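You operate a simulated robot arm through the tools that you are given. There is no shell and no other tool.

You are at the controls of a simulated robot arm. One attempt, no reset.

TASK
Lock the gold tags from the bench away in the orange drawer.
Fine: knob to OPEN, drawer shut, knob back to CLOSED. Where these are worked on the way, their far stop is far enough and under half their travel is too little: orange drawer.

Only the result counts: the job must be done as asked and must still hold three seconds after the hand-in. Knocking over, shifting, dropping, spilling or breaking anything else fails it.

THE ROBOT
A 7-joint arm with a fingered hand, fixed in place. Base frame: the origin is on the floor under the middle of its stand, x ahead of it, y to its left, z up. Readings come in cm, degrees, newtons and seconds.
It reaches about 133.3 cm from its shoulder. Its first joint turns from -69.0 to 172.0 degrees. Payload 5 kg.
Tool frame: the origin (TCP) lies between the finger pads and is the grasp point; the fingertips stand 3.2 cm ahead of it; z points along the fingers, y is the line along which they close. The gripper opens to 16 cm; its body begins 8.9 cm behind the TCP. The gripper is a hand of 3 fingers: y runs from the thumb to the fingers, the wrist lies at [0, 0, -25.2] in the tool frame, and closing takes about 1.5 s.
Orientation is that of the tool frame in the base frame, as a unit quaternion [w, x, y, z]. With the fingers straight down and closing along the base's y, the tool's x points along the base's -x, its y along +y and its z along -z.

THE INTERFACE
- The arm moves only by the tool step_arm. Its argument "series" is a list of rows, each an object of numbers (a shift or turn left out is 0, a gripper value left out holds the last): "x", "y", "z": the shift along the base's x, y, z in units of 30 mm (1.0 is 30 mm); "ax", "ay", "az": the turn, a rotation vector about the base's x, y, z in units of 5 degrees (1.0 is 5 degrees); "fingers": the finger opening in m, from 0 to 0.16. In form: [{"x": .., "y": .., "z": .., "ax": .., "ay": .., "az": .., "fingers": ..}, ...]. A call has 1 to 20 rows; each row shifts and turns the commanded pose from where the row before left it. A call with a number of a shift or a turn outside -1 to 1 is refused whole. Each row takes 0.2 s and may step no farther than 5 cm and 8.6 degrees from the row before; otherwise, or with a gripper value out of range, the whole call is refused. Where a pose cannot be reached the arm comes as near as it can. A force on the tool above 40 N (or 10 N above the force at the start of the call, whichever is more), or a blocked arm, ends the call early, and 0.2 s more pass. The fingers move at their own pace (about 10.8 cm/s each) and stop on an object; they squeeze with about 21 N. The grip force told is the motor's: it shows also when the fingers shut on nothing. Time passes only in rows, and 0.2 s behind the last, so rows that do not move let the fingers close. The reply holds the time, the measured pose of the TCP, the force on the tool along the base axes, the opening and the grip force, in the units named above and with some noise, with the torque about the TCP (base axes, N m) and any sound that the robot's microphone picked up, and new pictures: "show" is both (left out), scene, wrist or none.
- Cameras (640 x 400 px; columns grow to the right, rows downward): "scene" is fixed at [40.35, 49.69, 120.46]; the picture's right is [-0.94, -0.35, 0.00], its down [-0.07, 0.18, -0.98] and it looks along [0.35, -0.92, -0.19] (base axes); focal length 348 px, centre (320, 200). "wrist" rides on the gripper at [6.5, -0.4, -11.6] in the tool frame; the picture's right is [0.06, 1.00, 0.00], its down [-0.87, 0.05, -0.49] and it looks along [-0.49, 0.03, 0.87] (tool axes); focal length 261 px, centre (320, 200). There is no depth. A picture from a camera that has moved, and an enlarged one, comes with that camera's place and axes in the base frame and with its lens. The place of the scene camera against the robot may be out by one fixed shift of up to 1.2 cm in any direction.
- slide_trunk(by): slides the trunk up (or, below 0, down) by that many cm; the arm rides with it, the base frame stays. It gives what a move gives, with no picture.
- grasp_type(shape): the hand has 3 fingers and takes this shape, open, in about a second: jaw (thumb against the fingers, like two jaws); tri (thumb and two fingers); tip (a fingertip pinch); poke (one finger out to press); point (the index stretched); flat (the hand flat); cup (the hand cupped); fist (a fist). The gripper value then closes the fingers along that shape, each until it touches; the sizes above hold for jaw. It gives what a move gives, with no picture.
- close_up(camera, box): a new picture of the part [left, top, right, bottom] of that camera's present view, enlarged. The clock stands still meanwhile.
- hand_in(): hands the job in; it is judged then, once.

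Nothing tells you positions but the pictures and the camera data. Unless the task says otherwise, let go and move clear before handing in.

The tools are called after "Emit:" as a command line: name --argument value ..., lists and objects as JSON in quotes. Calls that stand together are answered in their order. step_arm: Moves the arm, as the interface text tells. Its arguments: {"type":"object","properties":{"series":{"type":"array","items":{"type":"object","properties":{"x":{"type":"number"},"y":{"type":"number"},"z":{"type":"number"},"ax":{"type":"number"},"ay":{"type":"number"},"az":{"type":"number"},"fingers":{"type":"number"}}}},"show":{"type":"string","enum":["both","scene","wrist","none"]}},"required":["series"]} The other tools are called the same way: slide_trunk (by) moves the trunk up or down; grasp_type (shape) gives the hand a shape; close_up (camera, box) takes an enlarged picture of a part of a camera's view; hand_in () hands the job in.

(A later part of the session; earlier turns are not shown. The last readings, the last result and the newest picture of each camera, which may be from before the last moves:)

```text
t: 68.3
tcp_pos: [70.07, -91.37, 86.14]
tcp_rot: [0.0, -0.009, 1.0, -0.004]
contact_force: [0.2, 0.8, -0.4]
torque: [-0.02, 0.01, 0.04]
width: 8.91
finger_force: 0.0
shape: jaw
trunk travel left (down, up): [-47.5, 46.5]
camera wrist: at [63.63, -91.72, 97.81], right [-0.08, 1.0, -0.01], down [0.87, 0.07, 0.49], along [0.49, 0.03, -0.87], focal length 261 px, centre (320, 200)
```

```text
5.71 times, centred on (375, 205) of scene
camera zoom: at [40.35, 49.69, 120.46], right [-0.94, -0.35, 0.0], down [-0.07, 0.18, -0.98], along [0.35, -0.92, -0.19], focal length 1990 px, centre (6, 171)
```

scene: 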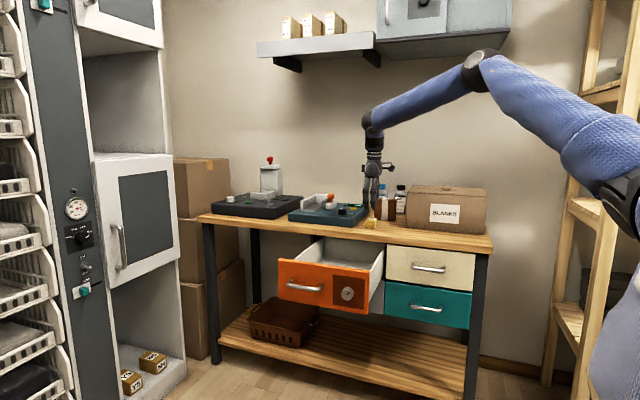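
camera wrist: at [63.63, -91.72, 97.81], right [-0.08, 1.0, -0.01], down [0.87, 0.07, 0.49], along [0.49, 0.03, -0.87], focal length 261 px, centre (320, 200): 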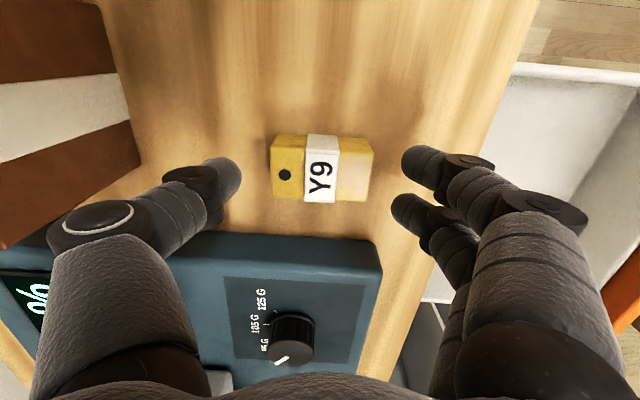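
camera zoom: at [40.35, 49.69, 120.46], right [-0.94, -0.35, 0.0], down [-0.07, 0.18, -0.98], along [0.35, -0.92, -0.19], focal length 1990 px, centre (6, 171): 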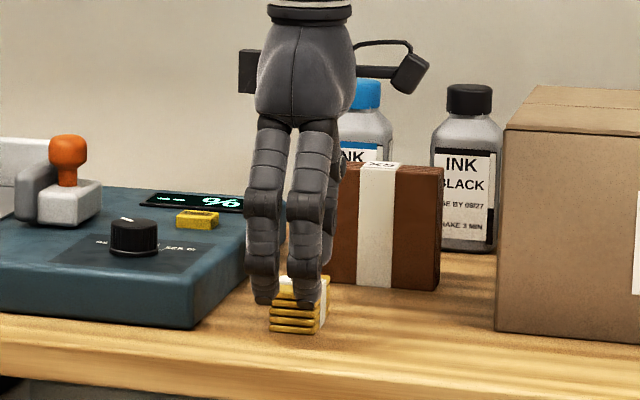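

Alignment is within a few millimetres. Small x correction, descend the last ~1.8 cm and close.

Emit:
step_arm --series '[{"x": -0.1, "z": -0.3}, {"z": -0.3}, {}]' --show "wrist"

Emit:
close_up --camera "scene" --box '[345, 195, 395, 230]'

```text
t: 69.1
tcp_pos: [69.79, -91.27, 84.34]
tcp_rot: [0.0, -0.008, 1.0, -0.004]
contact_force: [0.0, 0.3, 0.4]
torque: [0.01, -0.01, 0.01]
width: 8.94
finger_force: 0.2
shape: jaw
trunk travel left (down, up): [-47.5, 46.5]
camera wrist: at [63.22, -91.6, 96.01], right [-0.08, 1.0, -0.01], down [0.87, 0.07, 0.49], along [0.49, 0.03, -0.87], focal length 261 px, centre (320, 200)
```

wrist: 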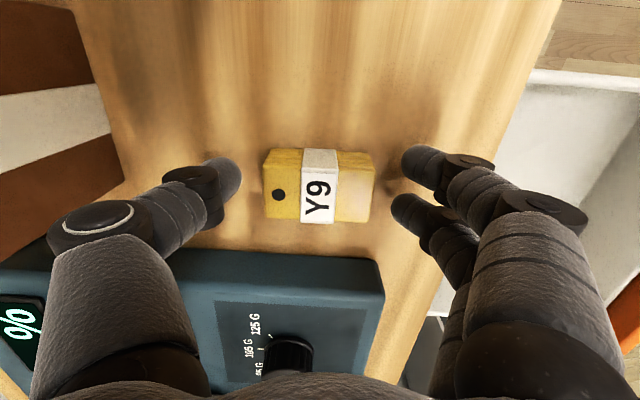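

```text
11.43 times, centred on (370, 212) of scene
camera zoom: at [40.35, 49.69, 120.46], right [-0.94, -0.35, 0.0], down [-0.07, 0.18, -0.98], along [0.35, -0.92, -0.19], focal length 3980 px, centre (-251, 57)
```

zoom: 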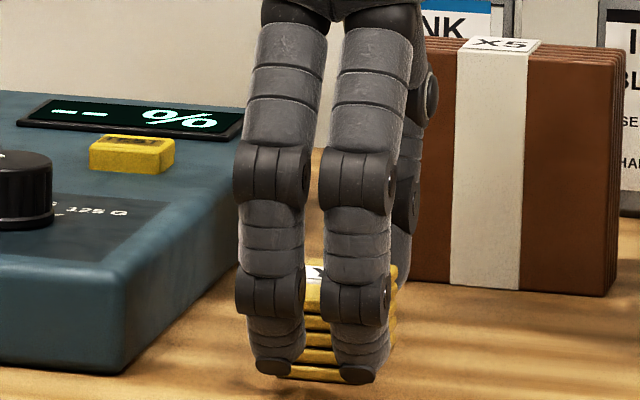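

Fingertips are just above the bench on both ends of the stack. Closing.

Emit:
step_arm --series '[{"fingers": 0.065}, {}, {"fingers": 0.03}, {}, {}, {}]' --show "wrist"

```text
t: 70.5
tcp_pos: [69.85, -91.11, 84.3]
tcp_rot: [-0.001, -0.009, 1.0, -0.003]
contact_force: [0.0, 0.6, -0.5]
torque: [0.04, 0.03, -0.02]
width: 5.6
finger_force: 21.0
shape: jaw
trunk travel left (down, up): [-47.5, 46.5]
camera wrist: at [63.23, -91.6, 96.03], right [-0.08, 1.0, -0.01], down [0.87, 0.07, 0.49], along [0.49, 0.03, -0.87], focal length 261 px, centre (320, 200)
```

wrist: 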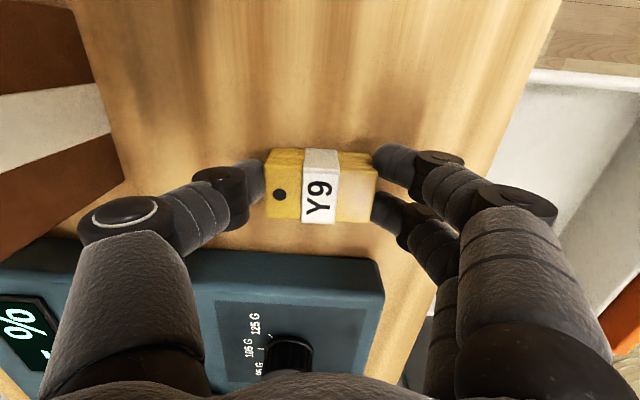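

Gripped at 5.6 cm with 21 N. I'll lift gently straight up.

Emit:
step_arm --series '[{"z": 0.2}, {"z": 0.4}, {"z": 0.6}, {"z": 0.8}, {"z": 0.8}]' --show "both"

```text
t: 71.7
tcp_pos: [69.79, -91.05, 92.83]
tcp_rot: [0.001, -0.008, 1.0, -0.003]
contact_force: [0.2, 0.4, -1.2]
torque: [0.01, 0.01, 0.0]
width: 5.6
finger_force: 21.7
shape: jaw
trunk travel left (down, up): [-47.5, 46.5]
camera wrist: at [63.21, -91.49, 104.53], right [-0.08, 1.0, -0.01], down [0.87, 0.07, 0.49], along [0.49, 0.03, -0.87], focal length 261 px, centre (320, 200)
```

scene: 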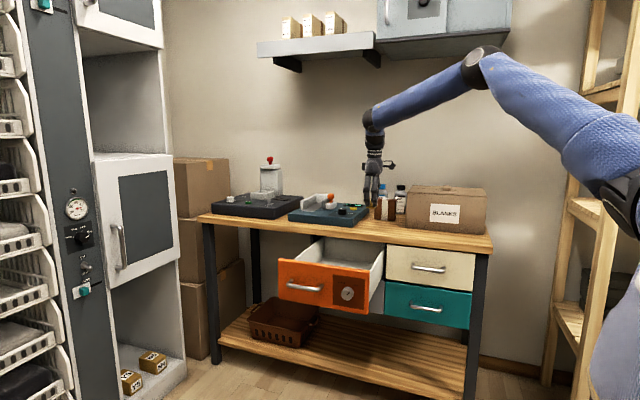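
wrist: 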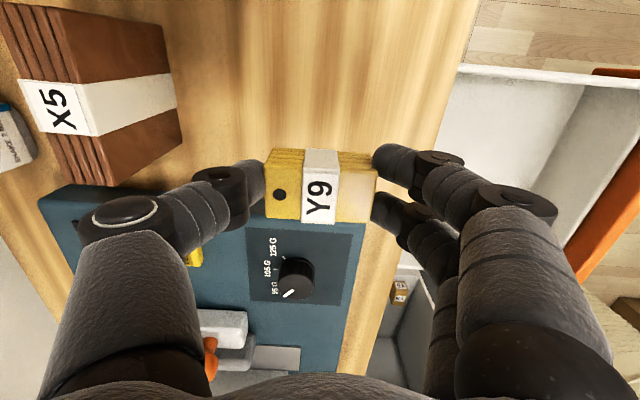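

Stack lifted cleanly. Now I'll carry it out over the open drawer, to about x=74, y=-65.

Emit:
step_arm --series '[{"y": 0.5, "x": 0.15}, {"y": 0.9, "x": 0.16}, {"y": 0.95, "x": 0.16}, {"y": 0.95, "x": 0.16}, {"y": 0.95, "x": 0.16}, {"y": 0.95, "x": 0.16}, {"y": 0.95, "x": 0.16}, {"y": 0.95, "x": 0.16}, {"y": 0.9, "x": 0.13}, {"y": 0.6}]' --show "both"

```text
t: 73.9
tcp_pos: [73.87, -65.43, 92.8]
tcp_rot: [0.0, -0.009, 1.0, -0.004]
contact_force: [0.3, 0.3, -1.1]
torque: [0.01, 0.02, -0.02]
width: 5.58
finger_force: 21.0
shape: jaw
trunk travel left (down, up): [-47.5, 46.5]
camera wrist: at [67.36, -65.74, 104.5], right [-0.08, 1.0, -0.01], down [0.87, 0.07, 0.49], along [0.49, 0.03, -0.87], focal length 261 px, centre (320, 200)
```

scene: 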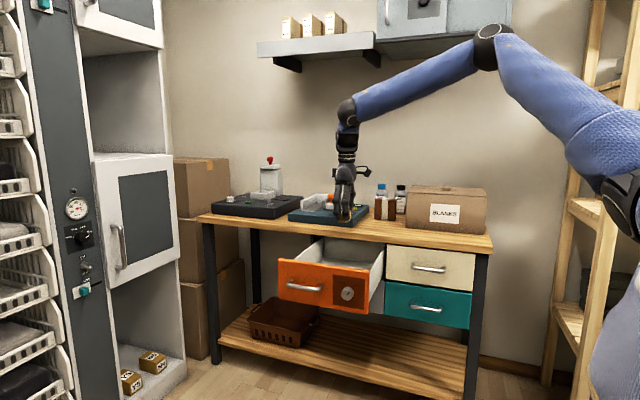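
wrist: 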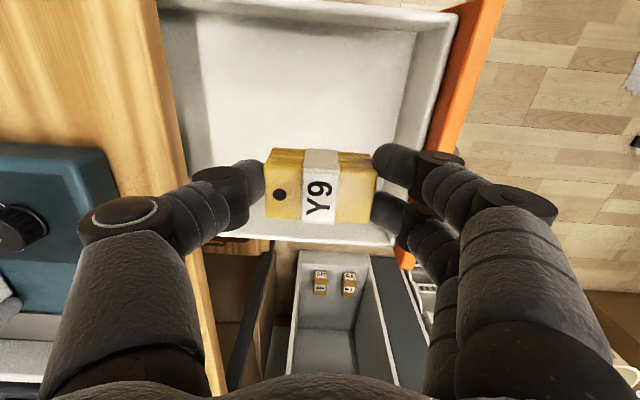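

Over the drawer with clear space around. I'll shift slightly back and lower into the drawer in stages.

Emit:
step_arm --series '[{"y": -0.3, "z": -0.6}, {"z": -0.9}, {"z": -0.9}, {"z": -0.9}, {"z": -0.9}, {"z": -0.9}, {"z": -0.8}]' --show "both"

```text
t: 75.5
tcp_pos: [73.95, -66.33, 74.97]
tcp_rot: [0.0, -0.009, 1.0, -0.004]
contact_force: [-0.3, -0.2, 0.2]
torque: [0.03, 0.03, 0.0]
width: 5.58
finger_force: 21.4
shape: jaw
trunk travel left (down, up): [-47.5, 46.5]
camera wrist: at [67.32, -66.68, 86.69], right [-0.08, 1.0, -0.01], down [0.87, 0.07, 0.49], along [0.49, 0.03, -0.87], focal length 261 px, centre (320, 200)
```

scene: 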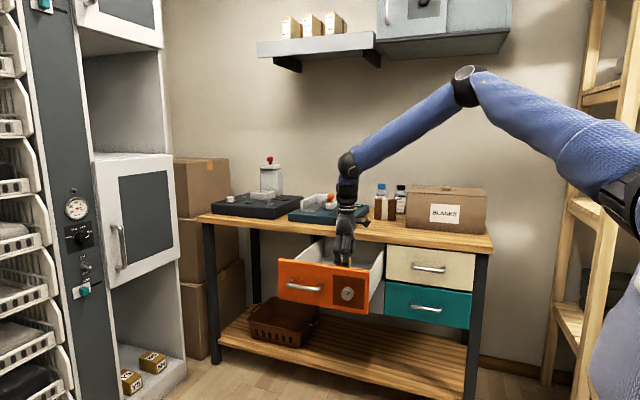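
wrist: 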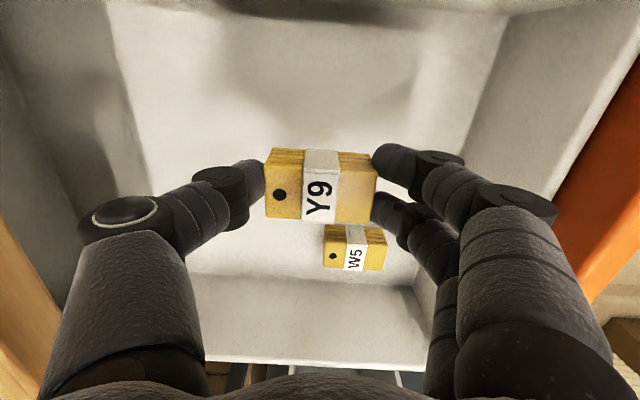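

There's plenty of room: W5 sits at about [84, -62], my stack is over [74, -66]. The floor is near z≈64.8. I'll go down to about 1 cm above it, then creep.

Emit:
step_arm --series '[{"z": -0.6}, {"z": -0.6}, {"z": -0.55}, {}]' --show "wrist"

Emit:
step_arm --series '[{"z": -0.1}, {"z": -0.1}, {}]' --show "none"

```text
t: 76.5
tcp_pos: [73.9, -66.32, 70.01]
tcp_rot: [0.0, -0.01, 1.0, -0.003]
contact_force: [0.2, -0.3, -0.6]
torque: [0.02, 0.0, -0.01]
width: 5.58
finger_force: 21.1
shape: jaw
trunk travel left (down, up): [-47.5, 46.5]
camera wrist: at [67.39, -66.75, 81.65], right [-0.08, 1.0, -0.01], down [0.87, 0.07, 0.49], along [0.49, 0.03, -0.87], focal length 261 px, centre (320, 200)
```

wrist: 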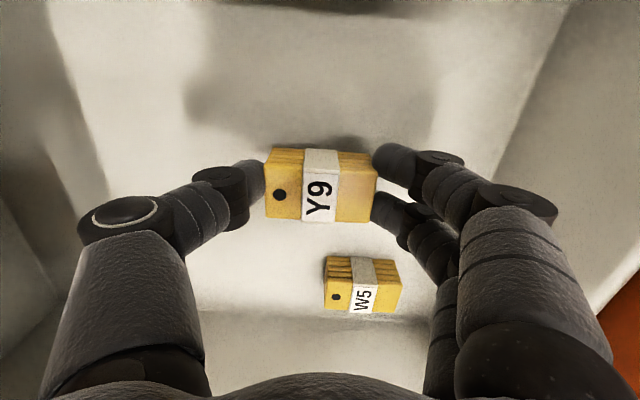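

```text
t: 77.3
tcp_pos: [73.96, -66.27, 69.2]
tcp_rot: [0.0, -0.009, 1.0, -0.004]
contact_force: [-0.4, -0.3, -0.7]
torque: [0.0, 0.01, 0.01]
width: 5.56
finger_force: 20.7
shape: jaw
trunk travel left (down, up): [-47.5, 46.5]
```

No contact yet; creeping further.

Emit:
step_arm --series '[{"z": -0.1}, {"z": -0.05}, {}]' --show "none"

Emit:
step_arm --series '[{"z": -0.08}, {}]' --show "none"

Emit:
step_arm --series '[{"z": -0.08}, {}]' --show "wrist"

```text
t: 78.1
tcp_pos: [74.01, -66.32, 68.93]
tcp_rot: [0.0, -0.009, 1.0, -0.003]
contact_force: [-0.4, 0.4, -0.5]
torque: [0.03, 0.02, 0.0]
width: 5.61
finger_force: 20.7
shape: jaw
trunk travel left (down, up): [-47.5, 46.5]
```

```text
t: 78.7
tcp_pos: [73.93, -66.24, 68.59]
tcp_rot: [0.0, -0.009, 1.0, -0.004]
contact_force: [-0.1, 0.6, -1.1]
torque: [0.03, -0.01, 0.03]
width: 5.6
finger_force: 21.1
shape: jaw
trunk travel left (down, up): [-47.5, 46.5]
```

```text
t: 79.3
tcp_pos: [74.06, -66.32, 68.27]
tcp_rot: [0.0, -0.009, 1.0, -0.004]
contact_force: [-0.3, 0.2, -0.8]
torque: [-0.02, 0.03, -0.03]
width: 5.58
finger_force: 20.9
shape: jaw
trunk travel left (down, up): [-47.5, 46.5]
camera wrist: at [67.42, -66.64, 79.97], right [-0.08, 1.0, -0.01], down [0.87, 0.07, 0.49], along [0.49, 0.03, -0.87], focal length 261 px, centre (320, 200)
```

wrist: 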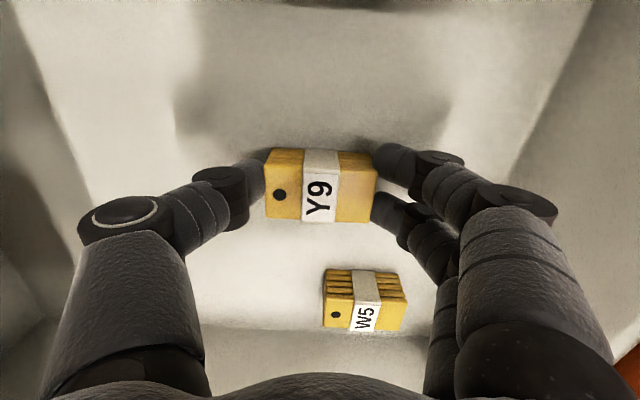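

Emit:
step_arm --series '[{"z": -0.07}, {}]' --show "none"

Emit:
step_arm --series '[{"z": -0.07}, {}]' --show "none"

Emit:
close_up --camera "scene" --box '[300, 220, 400, 290]'

```text
t: 79.9
tcp_pos: [74.05, -66.24, 68.12]
tcp_rot: [0.0, -0.009, 1.0, -0.004]
contact_force: [-0.1, -0.4, -0.8]
torque: [-0.03, 0.02, 0.0]
width: 5.6
finger_force: 21.2
shape: jaw
trunk travel left (down, up): [-47.5, 46.5]
```

```text
t: 80.5
tcp_pos: [73.93, -66.24, 68.01]
tcp_rot: [-0.001, -0.009, 1.0, -0.004]
contact_force: [0.7, 0.3, 2.5]
torque: [0.07, -0.02, 0.02]
width: 5.57
finger_force: 21.4
shape: jaw
trunk travel left (down, up): [-47.5, 46.5]
```

```text
5.71 times, centred on (350, 255) of scene
camera zoom: at [40.35, 49.69, 120.46], right [-0.94, -0.35, 0.0], down [-0.07, 0.18, -0.98], along [0.35, -0.92, -0.19], focal length 1990 px, centre (149, -114)
```

zoom: 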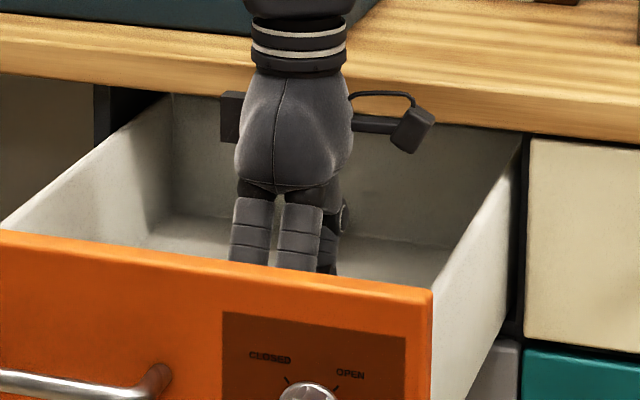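

The stack has touched the drawer floor (force rose to +2.5 N). Releasing gently and lifting straight up.

Emit:
step_arm --series '[{"fingers": 0.062}, {}, {"fingers": 0.08}, {}, {}]' --show "wrist"

```text
t: 81.7
tcp_pos: [73.98, -66.29, 67.9]
tcp_rot: [-0.001, -0.009, 1.0, -0.003]
contact_force: [-0.3, -0.2, 0.2]
torque: [-0.02, 0.02, 0.03]
width: 7.91
finger_force: 0.1
shape: jaw
trunk travel left (down, up): [-47.5, 46.5]
camera wrist: at [67.4, -66.62, 79.56], right [-0.08, 1.0, -0.01], down [0.87, 0.07, 0.49], along [0.49, 0.03, -0.87], focal length 261 px, centre (320, 200)
```

wrist: 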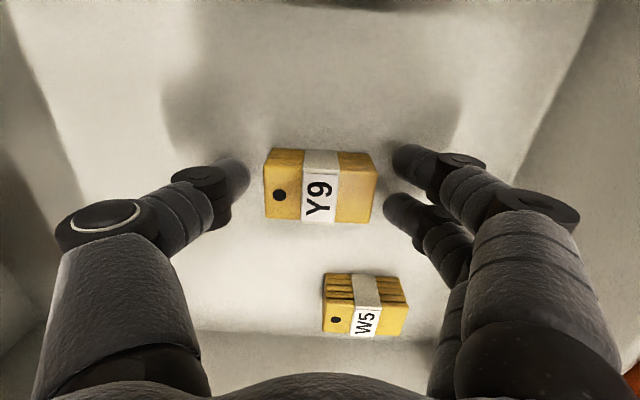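

Released cleanly. Lifting out.

Emit:
step_arm --series '[{"z": 0.4}, {"z": 0.8}, {"z": 1}, {"z": 1}, {"z": 1}, {"z": 1}, {"z": 1}, {"z": 1}, {"z": 1}]' --show "both"

```text
t: 83.7
tcp_pos: [74.16, -66.31, 92.66]
tcp_rot: [0.0, -0.008, 1.0, -0.004]
contact_force: [-0.2, -0.4, 0.5]
torque: [-0.01, -0.02, -0.01]
width: 7.91
finger_force: 0.1
shape: jaw
trunk travel left (down, up): [-47.5, 46.5]
camera wrist: at [67.5, -66.75, 104.3], right [-0.08, 1.0, -0.01], down [0.87, 0.07, 0.49], along [0.49, 0.03, -0.87], focal length 261 px, centre (320, 200)
```

scene: 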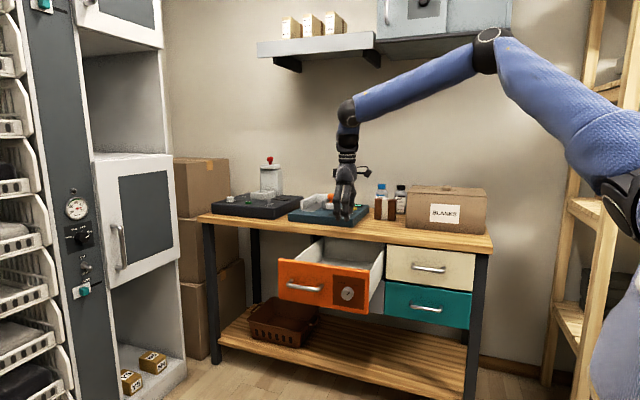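
wrist: 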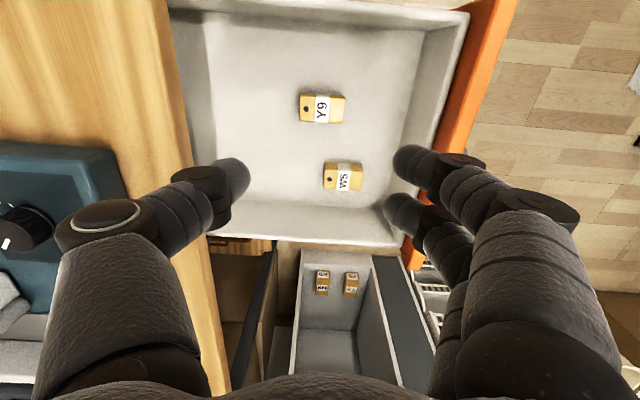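

The Y9 stack lies flat in the drawer next to W5. Now to close the drawer: I'll swing the hand out in front of it (rolling the camera upward again), with the fingers closed for pushing.

Emit:
step_arm --series '[{"az": 1, "y": 0.5, "x": 0.1, "fingers": 0.0}, {"az": 1, "y": 0.5, "x": 0.1}, {"az": 1, "y": 0.5, "x": 0.1}, {"az": 1, "y": 0.5, "x": 0.1}, {"az": 1, "y": 0.5, "x": 0.1}, {"az": 1, "y": 0.5, "x": 0.1}, {"az": 1, "y": 0.5, "x": 0.1}, {"az": 1, "y": 0.5, "x": 0.1}, {"az": 1, "y": 0.5, "x": 0.1}]' --show "none"

Emit:
step_arm --series '[{"az": 1, "y": 0.5, "x": 0.1}, {"az": 1, "y": 0.5, "x": 0.1}, {"az": 1, "y": 0.5, "x": 0.1}, {"az": 1, "y": 0.5, "x": 0.1}, {"az": 1, "y": 0.5, "x": 0.1}, {"az": 1, "y": 0.5, "x": 0.1}, {"az": 1, "y": 0.5, "x": 0.1}, {"az": 1, "y": 0.5, "x": 0.1}, {"az": 1, "y": 0.5, "x": 0.1}]' --show "both"

```text
t: 85.7
tcp_pos: [76.71, -52.8, 92.51]
tcp_rot: [0.002, -0.392, 0.92, -0.004]
contact_force: [-0.9, 0.1, 0.2]
torque: [0.0, -0.03, -0.04]
width: 0.0
finger_force: 21.0
shape: jaw
trunk travel left (down, up): [-47.5, 46.5]
```

```text
t: 87.7
tcp_pos: [79.53, -39.31, 92.49]
tcp_rot: [-0.002, 0.714, -0.7, 0.002]
contact_force: [-1.0, 0.2, 0.9]
torque: [-0.03, -0.03, 0.03]
width: 0.02
finger_force: 20.7
shape: jaw
trunk travel left (down, up): [-47.5, 46.5]
camera wrist: at [79.91, -45.69, 104.12], right [-1.0, -0.08, -0.01], down [-0.07, 0.87, 0.49], along [-0.03, 0.49, -0.87], focal length 261 px, centre (320, 200)
```

scene: 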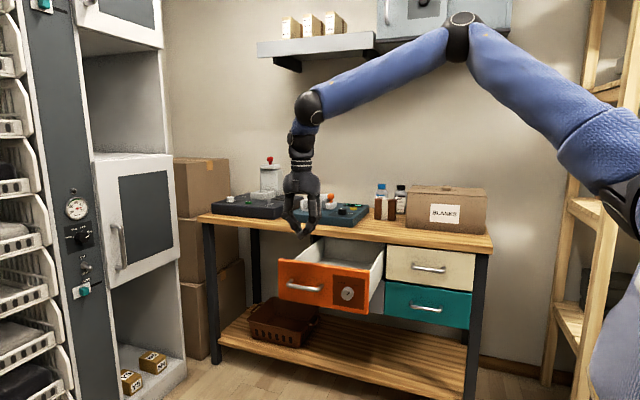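
wrist: 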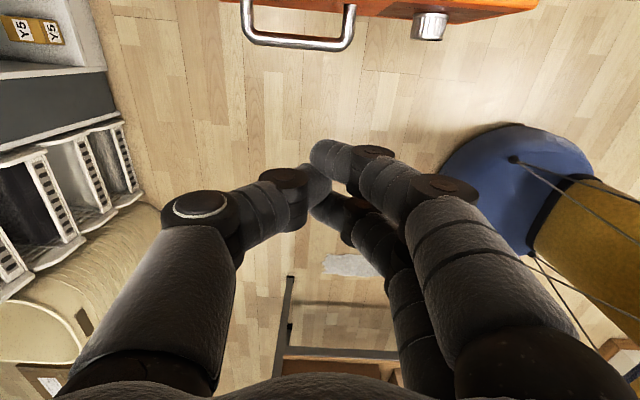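

In position with a good view of handle and knob. I'll lower in front of the drawer face and tilt, aiming the fingertips at the face just above the handle bar.

Emit:
step_arm --series '[{"z": -0.9, "x": 0.15}, {"z": -0.9, "x": 0.15}, {"z": -0.9, "x": 0.15}, {"z": -0.9, "x": 0.15}, {"z": -0.6, "ax": -0.8}, {"ax": -0.8, "y": -0.3}, {"ax": -0.8, "y": -0.3}, {"ax": -0.8, "y": -0.2}]' --show "both"

```text
t: 89.5
tcp_pos: [81.02, -41.63, 79.95]
tcp_rot: [0.098, 0.706, -0.694, 0.1]
contact_force: [-0.4, 0.8, 1.0]
torque: [0.01, -0.02, 0.03]
width: 0.01
finger_force: 20.8
shape: jaw
trunk travel left (down, up): [-47.5, 46.5]
camera wrist: at [81.54, -44.74, 92.96], right [-1.0, -0.08, 0.02], down [-0.07, 0.97, 0.23], along [-0.03, 0.23, -0.97], focal length 261 px, centre (320, 200)
```

scene: 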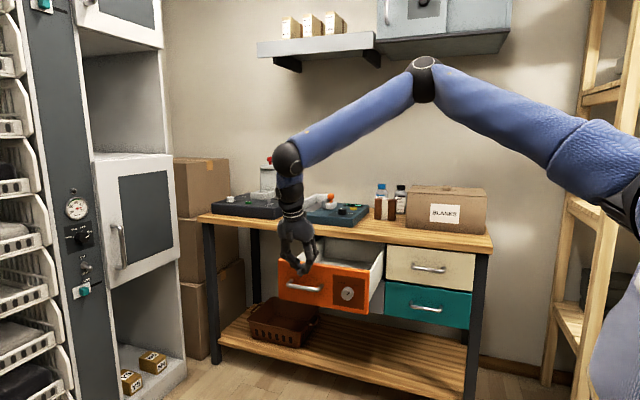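
wrist: 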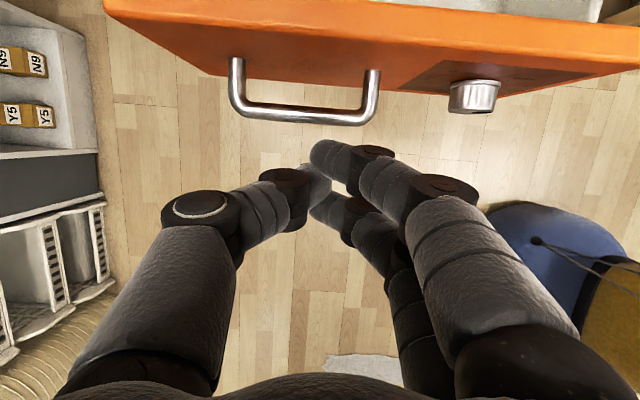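

Emit:
step_arm --series '[{"z": -0.4, "y": -0.4}, {"z": -0.4, "y": -0.4}, {"y": -0.4, "ax": -0.3}, {"y": -0.3, "ax": -0.3}]' --show "wrist"

```text
t: 90.5
tcp_pos: [81.16, -46.22, 77.42]
tcp_rot: [0.115, 0.704, -0.691, 0.117]
contact_force: [-0.2, 0.0, -0.5]
torque: [0.04, 0.04, -0.04]
width: 0.0
finger_force: 21.1
shape: jaw
trunk travel left (down, up): [-47.5, 46.5]
camera wrist: at [81.54, -48.57, 90.69], right [-1.0, -0.08, 0.02], down [-0.07, 0.98, 0.18], along [-0.03, 0.18, -0.98], focal length 261 px, centre (320, 200)
```

wrist: 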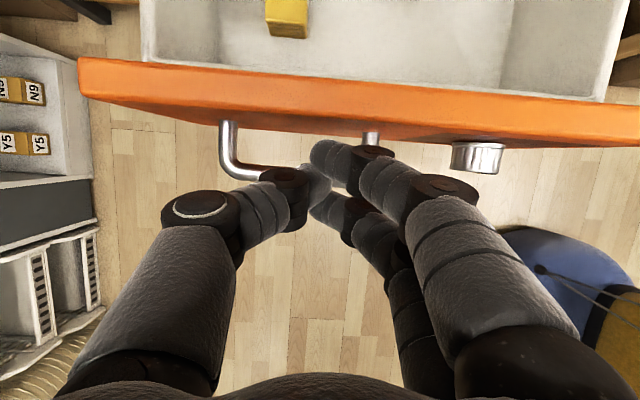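

Emit:
step_arm --series '[{"y": -0.3, "ax": -0.2, "z": -0.03}, {"y": -0.3, "ax": -0.2, "z": -0.03}, {"y": -0.35, "ax": -0.25, "z": -0.04}, {"y": -0.35, "ax": -0.25, "z": -0.04}]' --show "both"

```text
t: 91.5
tcp_pos: [81.1, -50.16, 77.17]
tcp_rot: [0.143, 0.699, -0.686, 0.144]
contact_force: [0.1, -0.2, -0.5]
torque: [0.03, -0.02, 0.0]
width: 0.0
finger_force: 21.3
shape: jaw
trunk travel left (down, up): [-47.5, 46.5]
camera wrist: at [81.55, -51.42, 90.41], right [-1.0, -0.08, 0.03], down [-0.07, 0.99, 0.11], along [-0.03, 0.1, -0.99], focal length 261 px, centre (320, 200)
```

scene: 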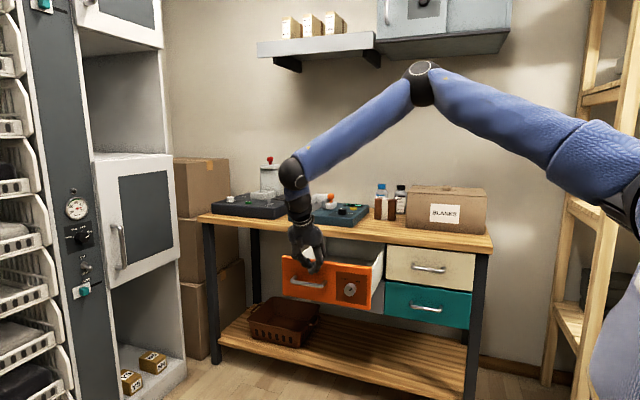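
wrist: 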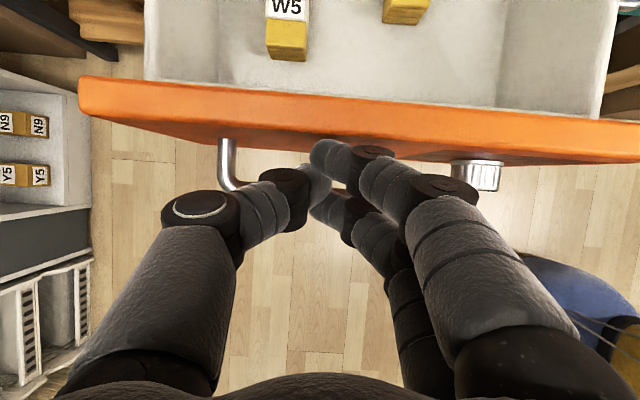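

The drawer is moving in with almost no resistance. Continuing at a gentle pace.

Emit:
step_arm --series '[{"y": -0.35, "ax": -0.25, "z": -0.035}, {"y": -0.35, "ax": -0.25, "z": -0.035}, {"y": -0.35, "ax": -0.25, "z": -0.035}, {"y": -0.35, "ax": -0.25, "z": -0.035}, {"y": -0.35, "ax": -0.25, "z": -0.035}, {"y": -0.35, "ax": -0.25, "z": -0.035}, {"y": -0.35, "ax": -0.25, "z": -0.035}, {"y": -0.35, "ax": -0.25, "z": -0.035}]' --show "both"

```text
t: 93.3
tcp_pos: [81.24, -58.57, 76.22]
tcp_rot: [0.204, 0.683, -0.671, 0.204]
contact_force: [-0.2, 0.0, 0.5]
torque: [0.0, -0.02, -0.03]
width: 0.0
finger_force: 21.2
shape: jaw
trunk travel left (down, up): [-47.5, 46.5]
camera wrist: at [81.6, -57.47, 89.52], right [-1.0, -0.07, 0.04], down [-0.07, 0.99, -0.07], along [-0.03, -0.07, -1.0], focal length 261 px, centre (320, 200)
```

scene: 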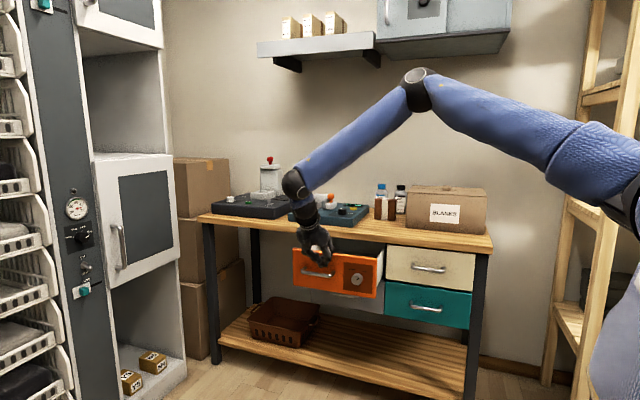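
wrist: 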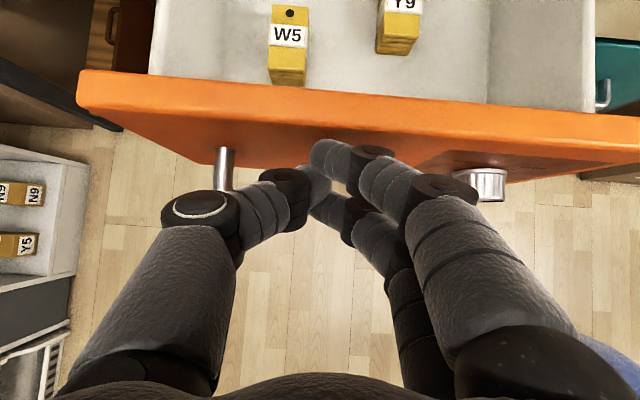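

Emit:
step_arm --series '[{"y": -0.35, "ax": -0.25, "z": -0.035}, {"y": -0.35, "ax": -0.25, "z": -0.035}, {"y": -0.35, "ax": -0.25, "z": -0.035}, {"y": -0.35, "ax": -0.25, "z": -0.035}, {"y": -0.35, "ax": -0.25, "z": -0.035}, {"y": -0.35, "ax": -0.25, "z": -0.035}, {"y": -0.35, "ax": -0.25, "z": -0.035}]' --show "both"

```text
t: 94.9
tcp_pos: [81.12, -65.81, 75.43]
tcp_rot: [0.254, 0.667, -0.653, 0.255]
contact_force: [-0.2, -0.8, 1.0]
torque: [-0.02, 0.03, -0.01]
width: 0.0
finger_force: 20.8
shape: jaw
trunk travel left (down, up): [-47.5, 46.5]
camera wrist: at [81.58, -62.84, 88.5], right [-1.0, -0.06, 0.05], down [-0.07, 0.97, -0.22], along [-0.03, -0.22, -0.97], focal length 261 px, centre (320, 200)
```

scene: 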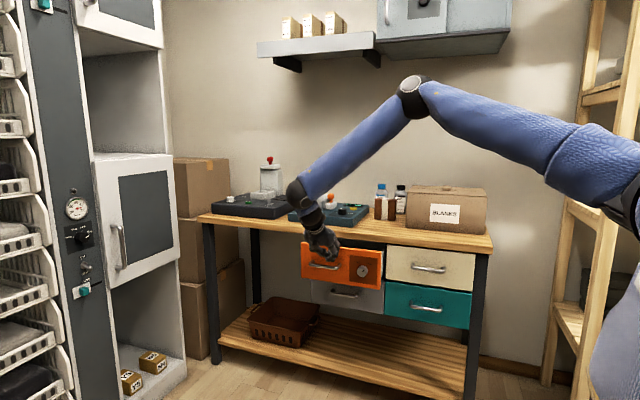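
wrist: 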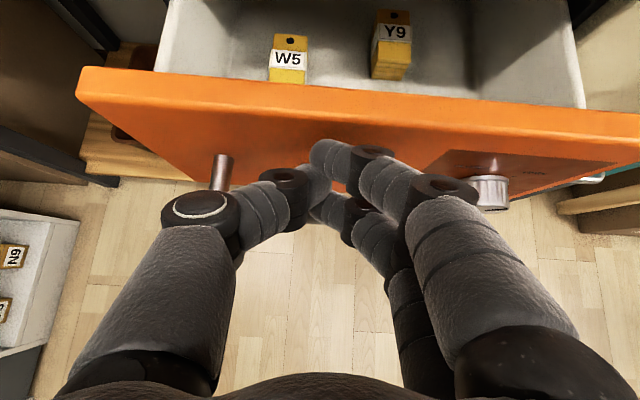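

Emit:
step_arm --series '[{"y": -0.35, "ax": -0.22, "z": -0.035}, {"y": -0.35, "ax": -0.22, "z": -0.035}, {"y": -0.35, "ax": -0.22, "z": -0.035}, {"y": -0.35, "ax": -0.22, "z": -0.035}, {"y": -0.35, "ax": -0.22, "z": -0.035}]' --show "both"

```text
t: 96.1
tcp_pos: [81.17, -71.21, 74.85]
tcp_rot: [0.286, 0.653, -0.64, 0.286]
contact_force: [0.3, 0.1, -0.3]
torque: [0.01, -0.05, 0.01]
width: 0.01
finger_force: 21.1
shape: jaw
trunk travel left (down, up): [-47.5, 46.5]
camera wrist: at [81.6, -66.94, 87.57], right [-1.0, -0.06, 0.05], down [-0.07, 0.95, -0.31], along [-0.03, -0.31, -0.95], focal length 261 px, centre (320, 200)
```

scene: 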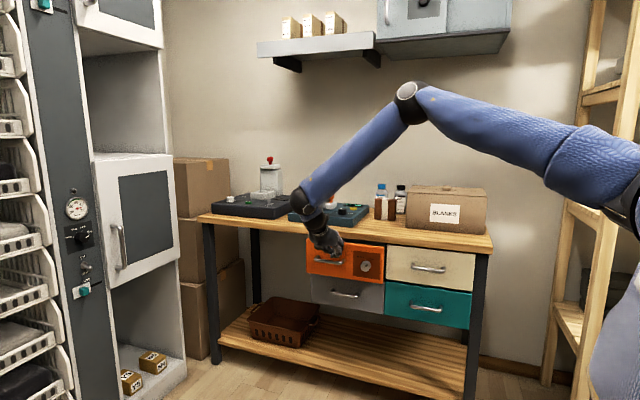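
wrist: 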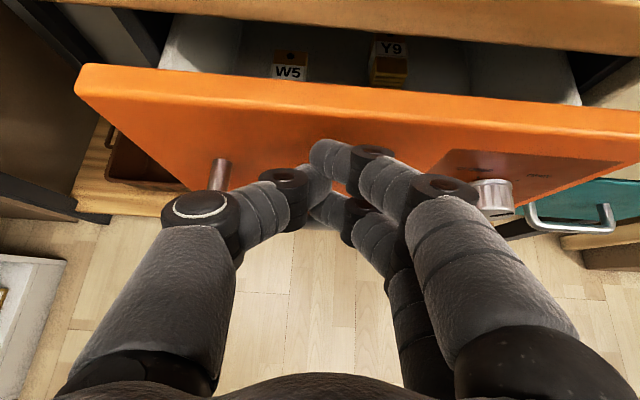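

Emit:
step_arm --series '[{"y": -0.3, "ax": -0.15, "z": -0.03}, {"y": -0.3, "ax": -0.15, "z": -0.03}, {"y": -0.3, "ax": -0.15, "z": -0.03}, {"y": -0.25, "ax": -0.1, "z": -0.02}]' --show "both"

```text
t: 97.1
tcp_pos: [81.2, -74.58, 74.59]
tcp_rot: [0.302, 0.646, -0.633, 0.3]
contact_force: [0.3, 1.2, -0.5]
torque: [-0.02, -0.02, 0.01]
width: 0.0
finger_force: 21.2
shape: jaw
trunk travel left (down, up): [-47.5, 46.5]
camera wrist: at [81.55, -69.72, 87.01], right [-1.0, -0.06, 0.06], down [-0.07, 0.93, -0.36], along [-0.03, -0.36, -0.93], focal length 261 px, centre (320, 200)
```

scene: 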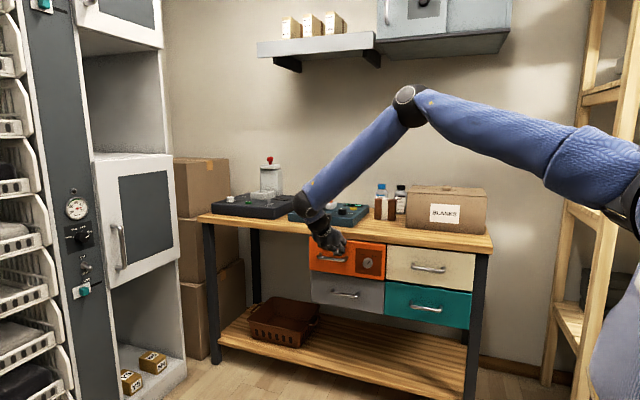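
wrist: 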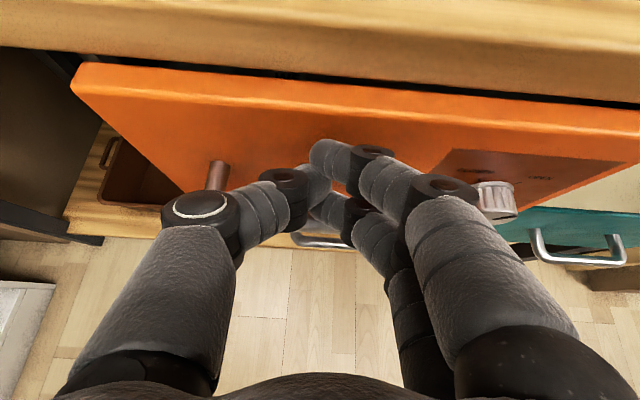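

Almost shut. A few more small pushes until it stops.

Emit:
step_arm --series '[{"y": -0.25, "ax": -0.05}, {"y": -0.2}, {"y": -0.2}, {"y": -0.2}, {"y": -0.15}]' --show "both"

```text
t: 98.2
tcp_pos: [81.19, -76.59, 74.41]
tcp_rot: [0.301, 0.648, -0.632, 0.3]
contact_force: [-4.3, 26.4, 0.8]
torque: [0.02, 0.0, -0.11]
width: 0.0
finger_force: 20.9
shape: jaw
trunk travel left (down, up): [-47.5, 46.5]
stopped in row 5: the force on the tool passed its limit at 45 N (the readings are from after the stop); the commanded pose is now the measured one
camera wrist: at [81.54, -71.86, 86.95], right [-1.0, -0.06, 0.06], down [-0.08, 0.93, -0.35], along [-0.03, -0.36, -0.93], focal length 261 px, centre (320, 200)
```

scene: 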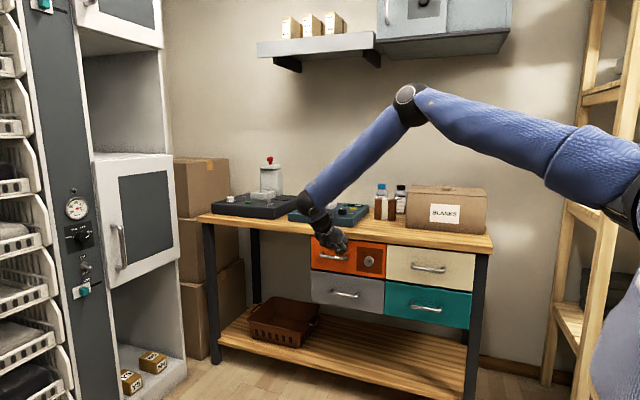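
wrist: 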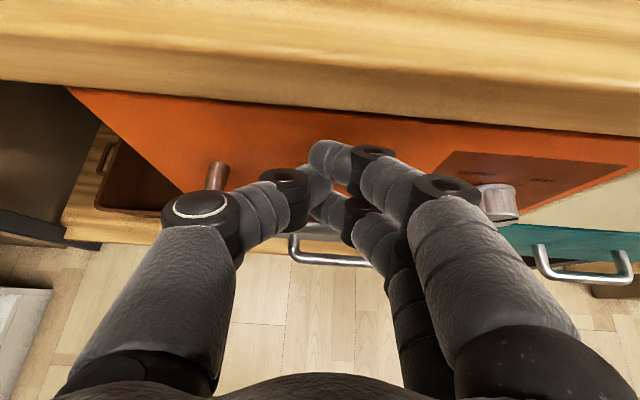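

The drawer hit its closed stop (45 N). I'll back off and check that it's flush.

Emit:
step_arm --series '[{"y": 0.3}, {"y": 0.5, "ax": 0.4}, {"y": 0.6, "ax": 0.4}, {"y": 0.6, "ax": 0.4}, {"y": 0.6, "ax": 0.4}, {"y": 0.6, "ax": 0.4}, {"x": -0.7}, {"x": -0.7}, {"x": -0.8}, {"x": -0.8}, {"x": -0.8}, {"x": -0.5}]' --show "both"

Emit:
close_up --camera "scene" --box '[300, 225, 400, 295]'

```text
t: 100.8
tcp_pos: [68.19, -67.47, 74.41]
tcp_rot: [0.244, 0.672, -0.655, 0.245]
contact_force: [0.2, 0.5, 0.7]
torque: [-0.01, -0.02, -0.01]
width: 0.01
finger_force: 20.9
shape: jaw
trunk travel left (down, up): [-47.5, 46.5]
camera wrist: at [68.6, -64.83, 87.59], right [-1.0, -0.07, 0.05], down [-0.08, 0.98, -0.19], along [-0.03, -0.19, -0.98], focal length 261 px, centre (320, 200)
```

scene: 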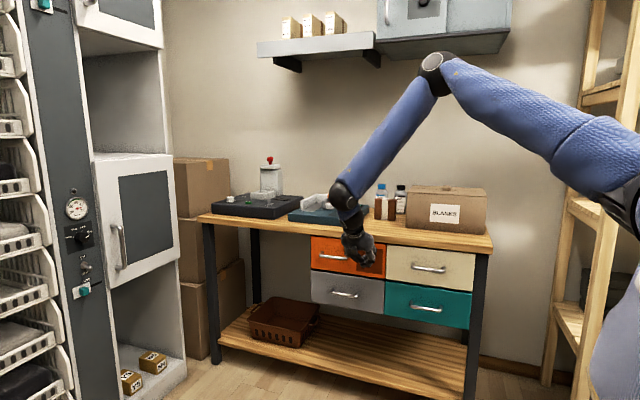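
wrist: 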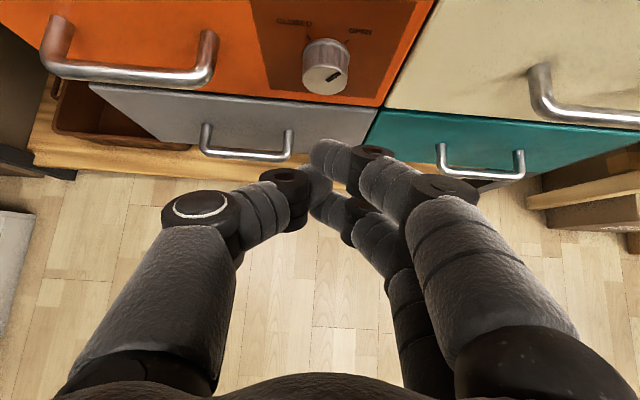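

```text
5.71 times, centred on (350, 260) of scene
camera zoom: at [40.35, 49.69, 120.46], right [-0.94, -0.35, 0.0], down [-0.07, 0.18, -0.98], along [0.35, -0.92, -0.19], focal length 1990 px, centre (149, -143)
```

zoom: 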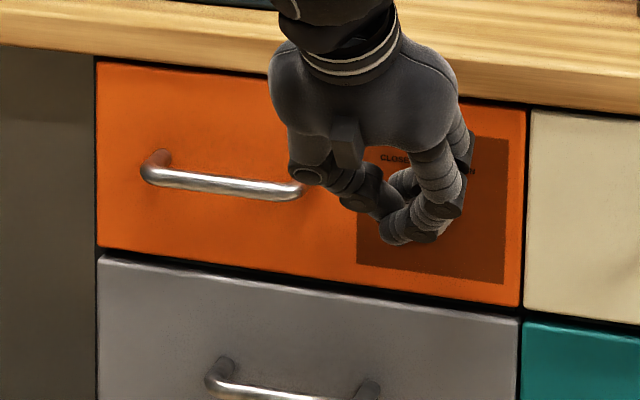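

The drawer is flush and the knob still points to OPEN. Now I'll set up to grip the knob at the same angle at which I released it, stopping short to check.

Emit:
step_arm --series '[{"x": -0.03, "y": -0.1, "z": -0.135, "ax": -0.294, "ay": -0.918, "az": -0.188, "fingers": 0.055}, {"x": -0.03, "y": -0.1, "z": -0.135, "ax": -0.294, "ay": -0.918, "az": -0.188}, {"x": -0.03, "y": -0.1, "z": -0.135, "ax": -0.294, "ay": -0.918, "az": -0.188}, {"x": -0.03, "y": -0.1, "z": -0.135, "ax": -0.294, "ay": -0.918, "az": -0.188}, {"x": -0.03, "y": -0.1, "z": -0.135, "ax": -0.294, "ay": -0.918, "az": -0.188}, {"x": -0.03, "y": -0.1, "z": -0.135, "ax": -0.294, "ay": -0.918, "az": -0.188}]' --show "none"

Emit:
step_arm --series '[{"x": -0.03, "y": -0.15, "z": -0.135, "ax": -0.294, "ay": -0.918, "az": -0.188}, {"x": -0.03, "y": -0.15, "z": -0.135, "ax": -0.294, "ay": -0.918, "az": -0.188}, {"x": -0.03, "y": -0.15, "z": -0.135, "ax": -0.294, "ay": -0.918, "az": -0.188}]' --show "wrist"

```text
t: 102.2
tcp_pos: [67.71, -69.14, 71.92]
tcp_rot: [-0.144, -0.54, 0.707, -0.434]
contact_force: [-0.1, -0.1, 0.1]
torque: [-0.02, -0.01, -0.01]
width: 5.48
finger_force: 0.1
shape: jaw
trunk travel left (down, up): [-47.5, 46.5]
```

```text
t: 103.0
tcp_pos: [67.4, -70.51, 70.55]
tcp_rot: [-0.089, -0.462, 0.713, -0.519]
contact_force: [0.0, -0.1, -0.6]
torque: [0.02, 0.0, -0.03]
width: 5.46
finger_force: 0.1
shape: jaw
trunk travel left (down, up): [-47.5, 46.5]
camera wrist: at [59.98, -64.64, 80.1], right [-0.78, 0.0, -0.62], down [0.27, 0.9, -0.34], along [0.56, -0.44, -0.71], focal length 261 px, centre (320, 200)
```

wrist: 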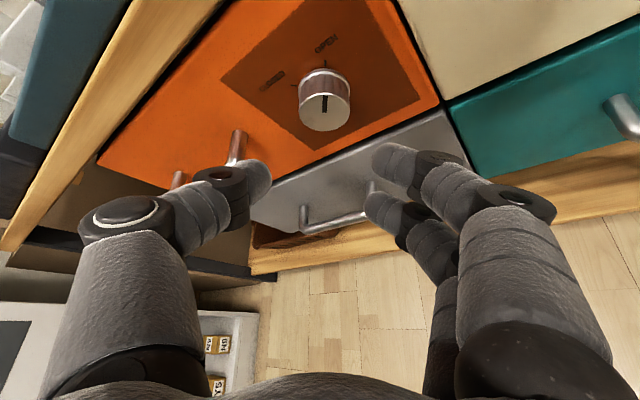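

No limits hit. Two more turn steps while advancing, then check alignment.

Emit:
step_arm --series '[{"x": -0.03, "y": -0.4, "z": -0.1, "ax": -0.294, "ay": -0.918, "az": -0.188}, {"x": -0.02, "y": -0.4, "z": -0.1, "ax": -0.294, "ay": -0.918, "az": -0.188}, {"y": -0.2}]' --show "wrist"

Emit:
close_up --camera "wrist" --box '[240, 60, 440, 200]'

```text
t: 103.8
tcp_pos: [67.21, -73.35, 69.99]
tcp_rot: [-0.052, -0.404, 0.713, -0.57]
contact_force: [0.7, 1.0, 0.1]
torque: [0.02, 0.04, 0.0]
width: 5.48
finger_force: 0.2
shape: jaw
trunk travel left (down, up): [-47.5, 46.5]
camera wrist: at [58.67, -66.83, 77.86], right [-0.68, -0.01, -0.74], down [0.36, 0.87, -0.34], along [0.65, -0.49, -0.59], focal length 261 px, centre (320, 200)
```

wrist: 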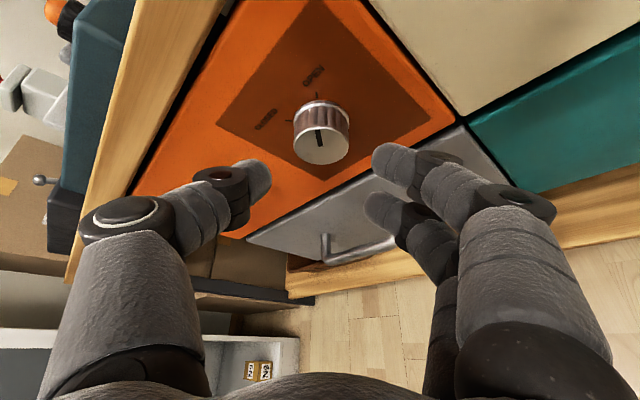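

```text
2.86 times, centred on (340, 130) of wrist
camera zoom: at [58.67, -66.83, 77.86], right [-0.68, -0.01, -0.74], down [0.36, 0.87, -0.34], along [0.65, -0.49, -0.59], focal length 745 px, centre (263, 400)
```

zoom: 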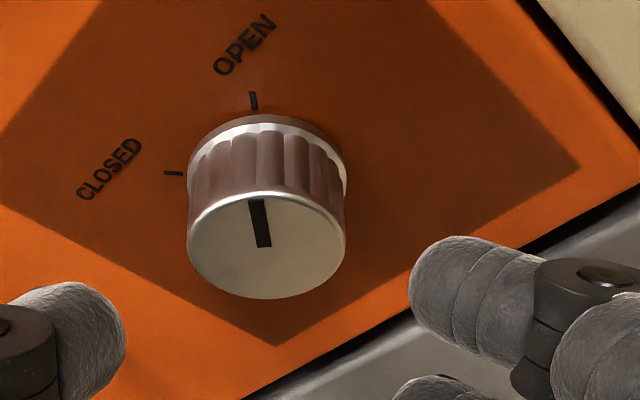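

Same alignment as before. Advancing onto the knob and closing.

Emit:
step_arm --series '[{"y": -0.32}, {"y": -0.32}, {"y": -0.3}, {"fingers": 0.0}, {}, {}, {}]' --show "wrist"

Emit:
close_up --camera "wrist" --box '[240, 90, 440, 230]'

```text
t: 105.4
tcp_pos: [67.26, -76.22, 69.97]
tcp_rot: [-0.052, -0.405, 0.713, -0.57]
contact_force: [1.1, 3.0, 0.6]
torque: [0.3, -0.03, -0.06]
width: 2.41
finger_force: 21.2
shape: jaw
trunk travel left (down, up): [-47.5, 46.5]
camera wrist: at [58.65, -69.62, 77.92], right [-0.68, -0.01, -0.74], down [0.36, 0.87, -0.34], along [0.65, -0.49, -0.59], focal length 261 px, centre (320, 200)
```

wrist: 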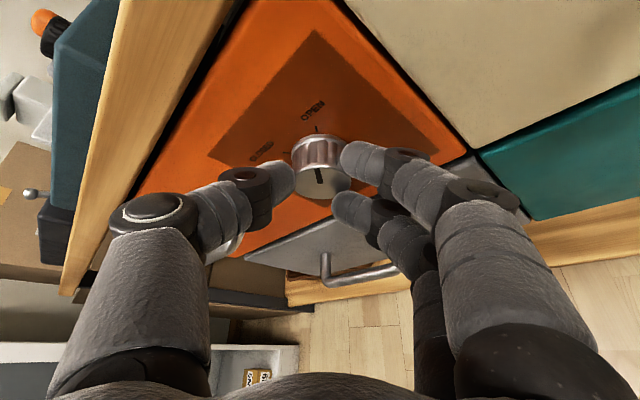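

```text
2.86 times, centred on (340, 160) of wrist
camera zoom: at [58.65, -69.62, 77.92], right [-0.68, -0.01, -0.74], down [0.36, 0.87, -0.34], along [0.65, -0.49, -0.59], focal length 745 px, centre (263, 314)
```

zoom: 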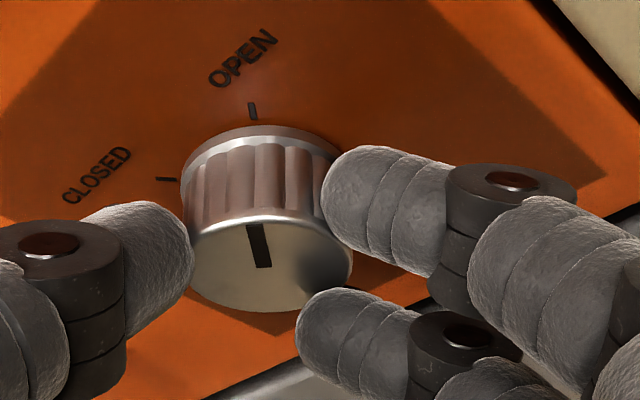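

Gripped. Turning counter-clockwise toward CLOSED, first half.

Emit:
step_arm --series '[{"ay": 1, "x": 0.02, "z": 0.02}, {"ay": 1, "x": 0.023, "z": 0.02}, {"ay": 1, "x": 0.025, "z": 0.018}, {"ay": 1, "x": 0.026, "z": 0.016}, {"ay": 1, "x": 0.028, "z": 0.014}]' --show "wrist"

Emit:
step_arm --series '[{"ay": 1, "x": 0.03, "z": 0.012}, {"ay": 1, "x": 0.03, "z": 0.01}, {"ay": 1, "x": 0.03, "z": 0.006}, {"ay": 1, "x": 0.03}]' --show "wrist"

Emit:
close_up --camera "wrist" --box '[240, 90, 440, 230]'

```text
t: 106.6
tcp_pos: [67.63, -76.24, 70.35]
tcp_rot: [-0.205, -0.519, 0.685, -0.469]
contact_force: [6.5, 12.6, 0.2]
torque: [0.35, -0.14, 0.04]
width: 2.37
finger_force: 20.6
shape: jaw
trunk travel left (down, up): [-47.5, 46.5]
camera wrist: at [63.18, -69.64, 81.15], right [-0.92, -0.01, -0.38], down [0.18, 0.87, -0.46], along [0.34, -0.49, -0.8], focal length 261 px, centre (320, 200)
```

wrist: 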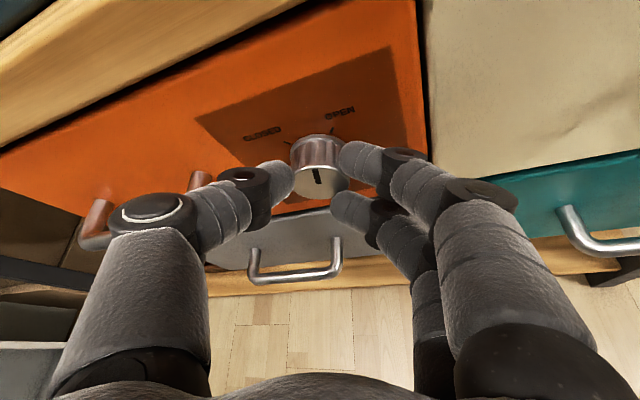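

```text
t: 107.6
tcp_pos: [67.95, -76.31, 70.55]
tcp_rot: [-0.32, -0.593, 0.638, -0.372]
contact_force: [12.2, 15.0, -1.3]
torque: [0.35, -0.23, 0.18]
width: 2.44
finger_force: 21.1
shape: jaw
trunk travel left (down, up): [-47.5, 46.5]
camera wrist: at [67.45, -69.66, 82.13], right [-1.0, -0.01, -0.04], down [0.01, 0.87, -0.49], along [0.04, -0.49, -0.87], focal length 261 px, centre (320, 200)
```

wrist: 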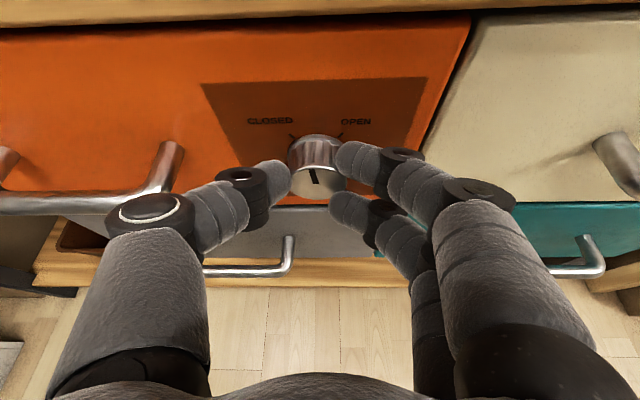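

```text
2.86 times, centred on (340, 160) of wrist
camera zoom: at [67.45, -69.66, 82.13], right [-1.0, -0.01, -0.04], down [0.01, 0.87, -0.49], along [0.04, -0.49, -0.87], focal length 745 px, centre (263, 314)
```

zoom: 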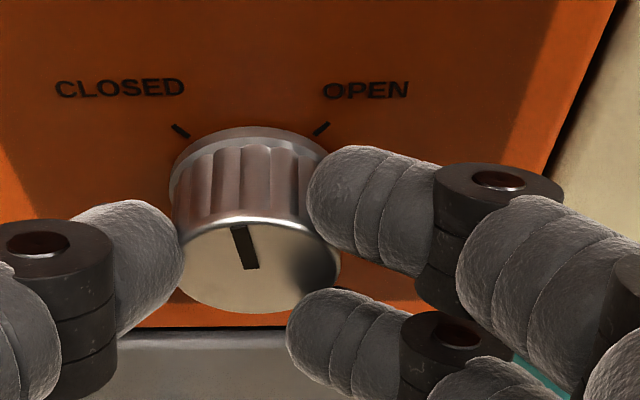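

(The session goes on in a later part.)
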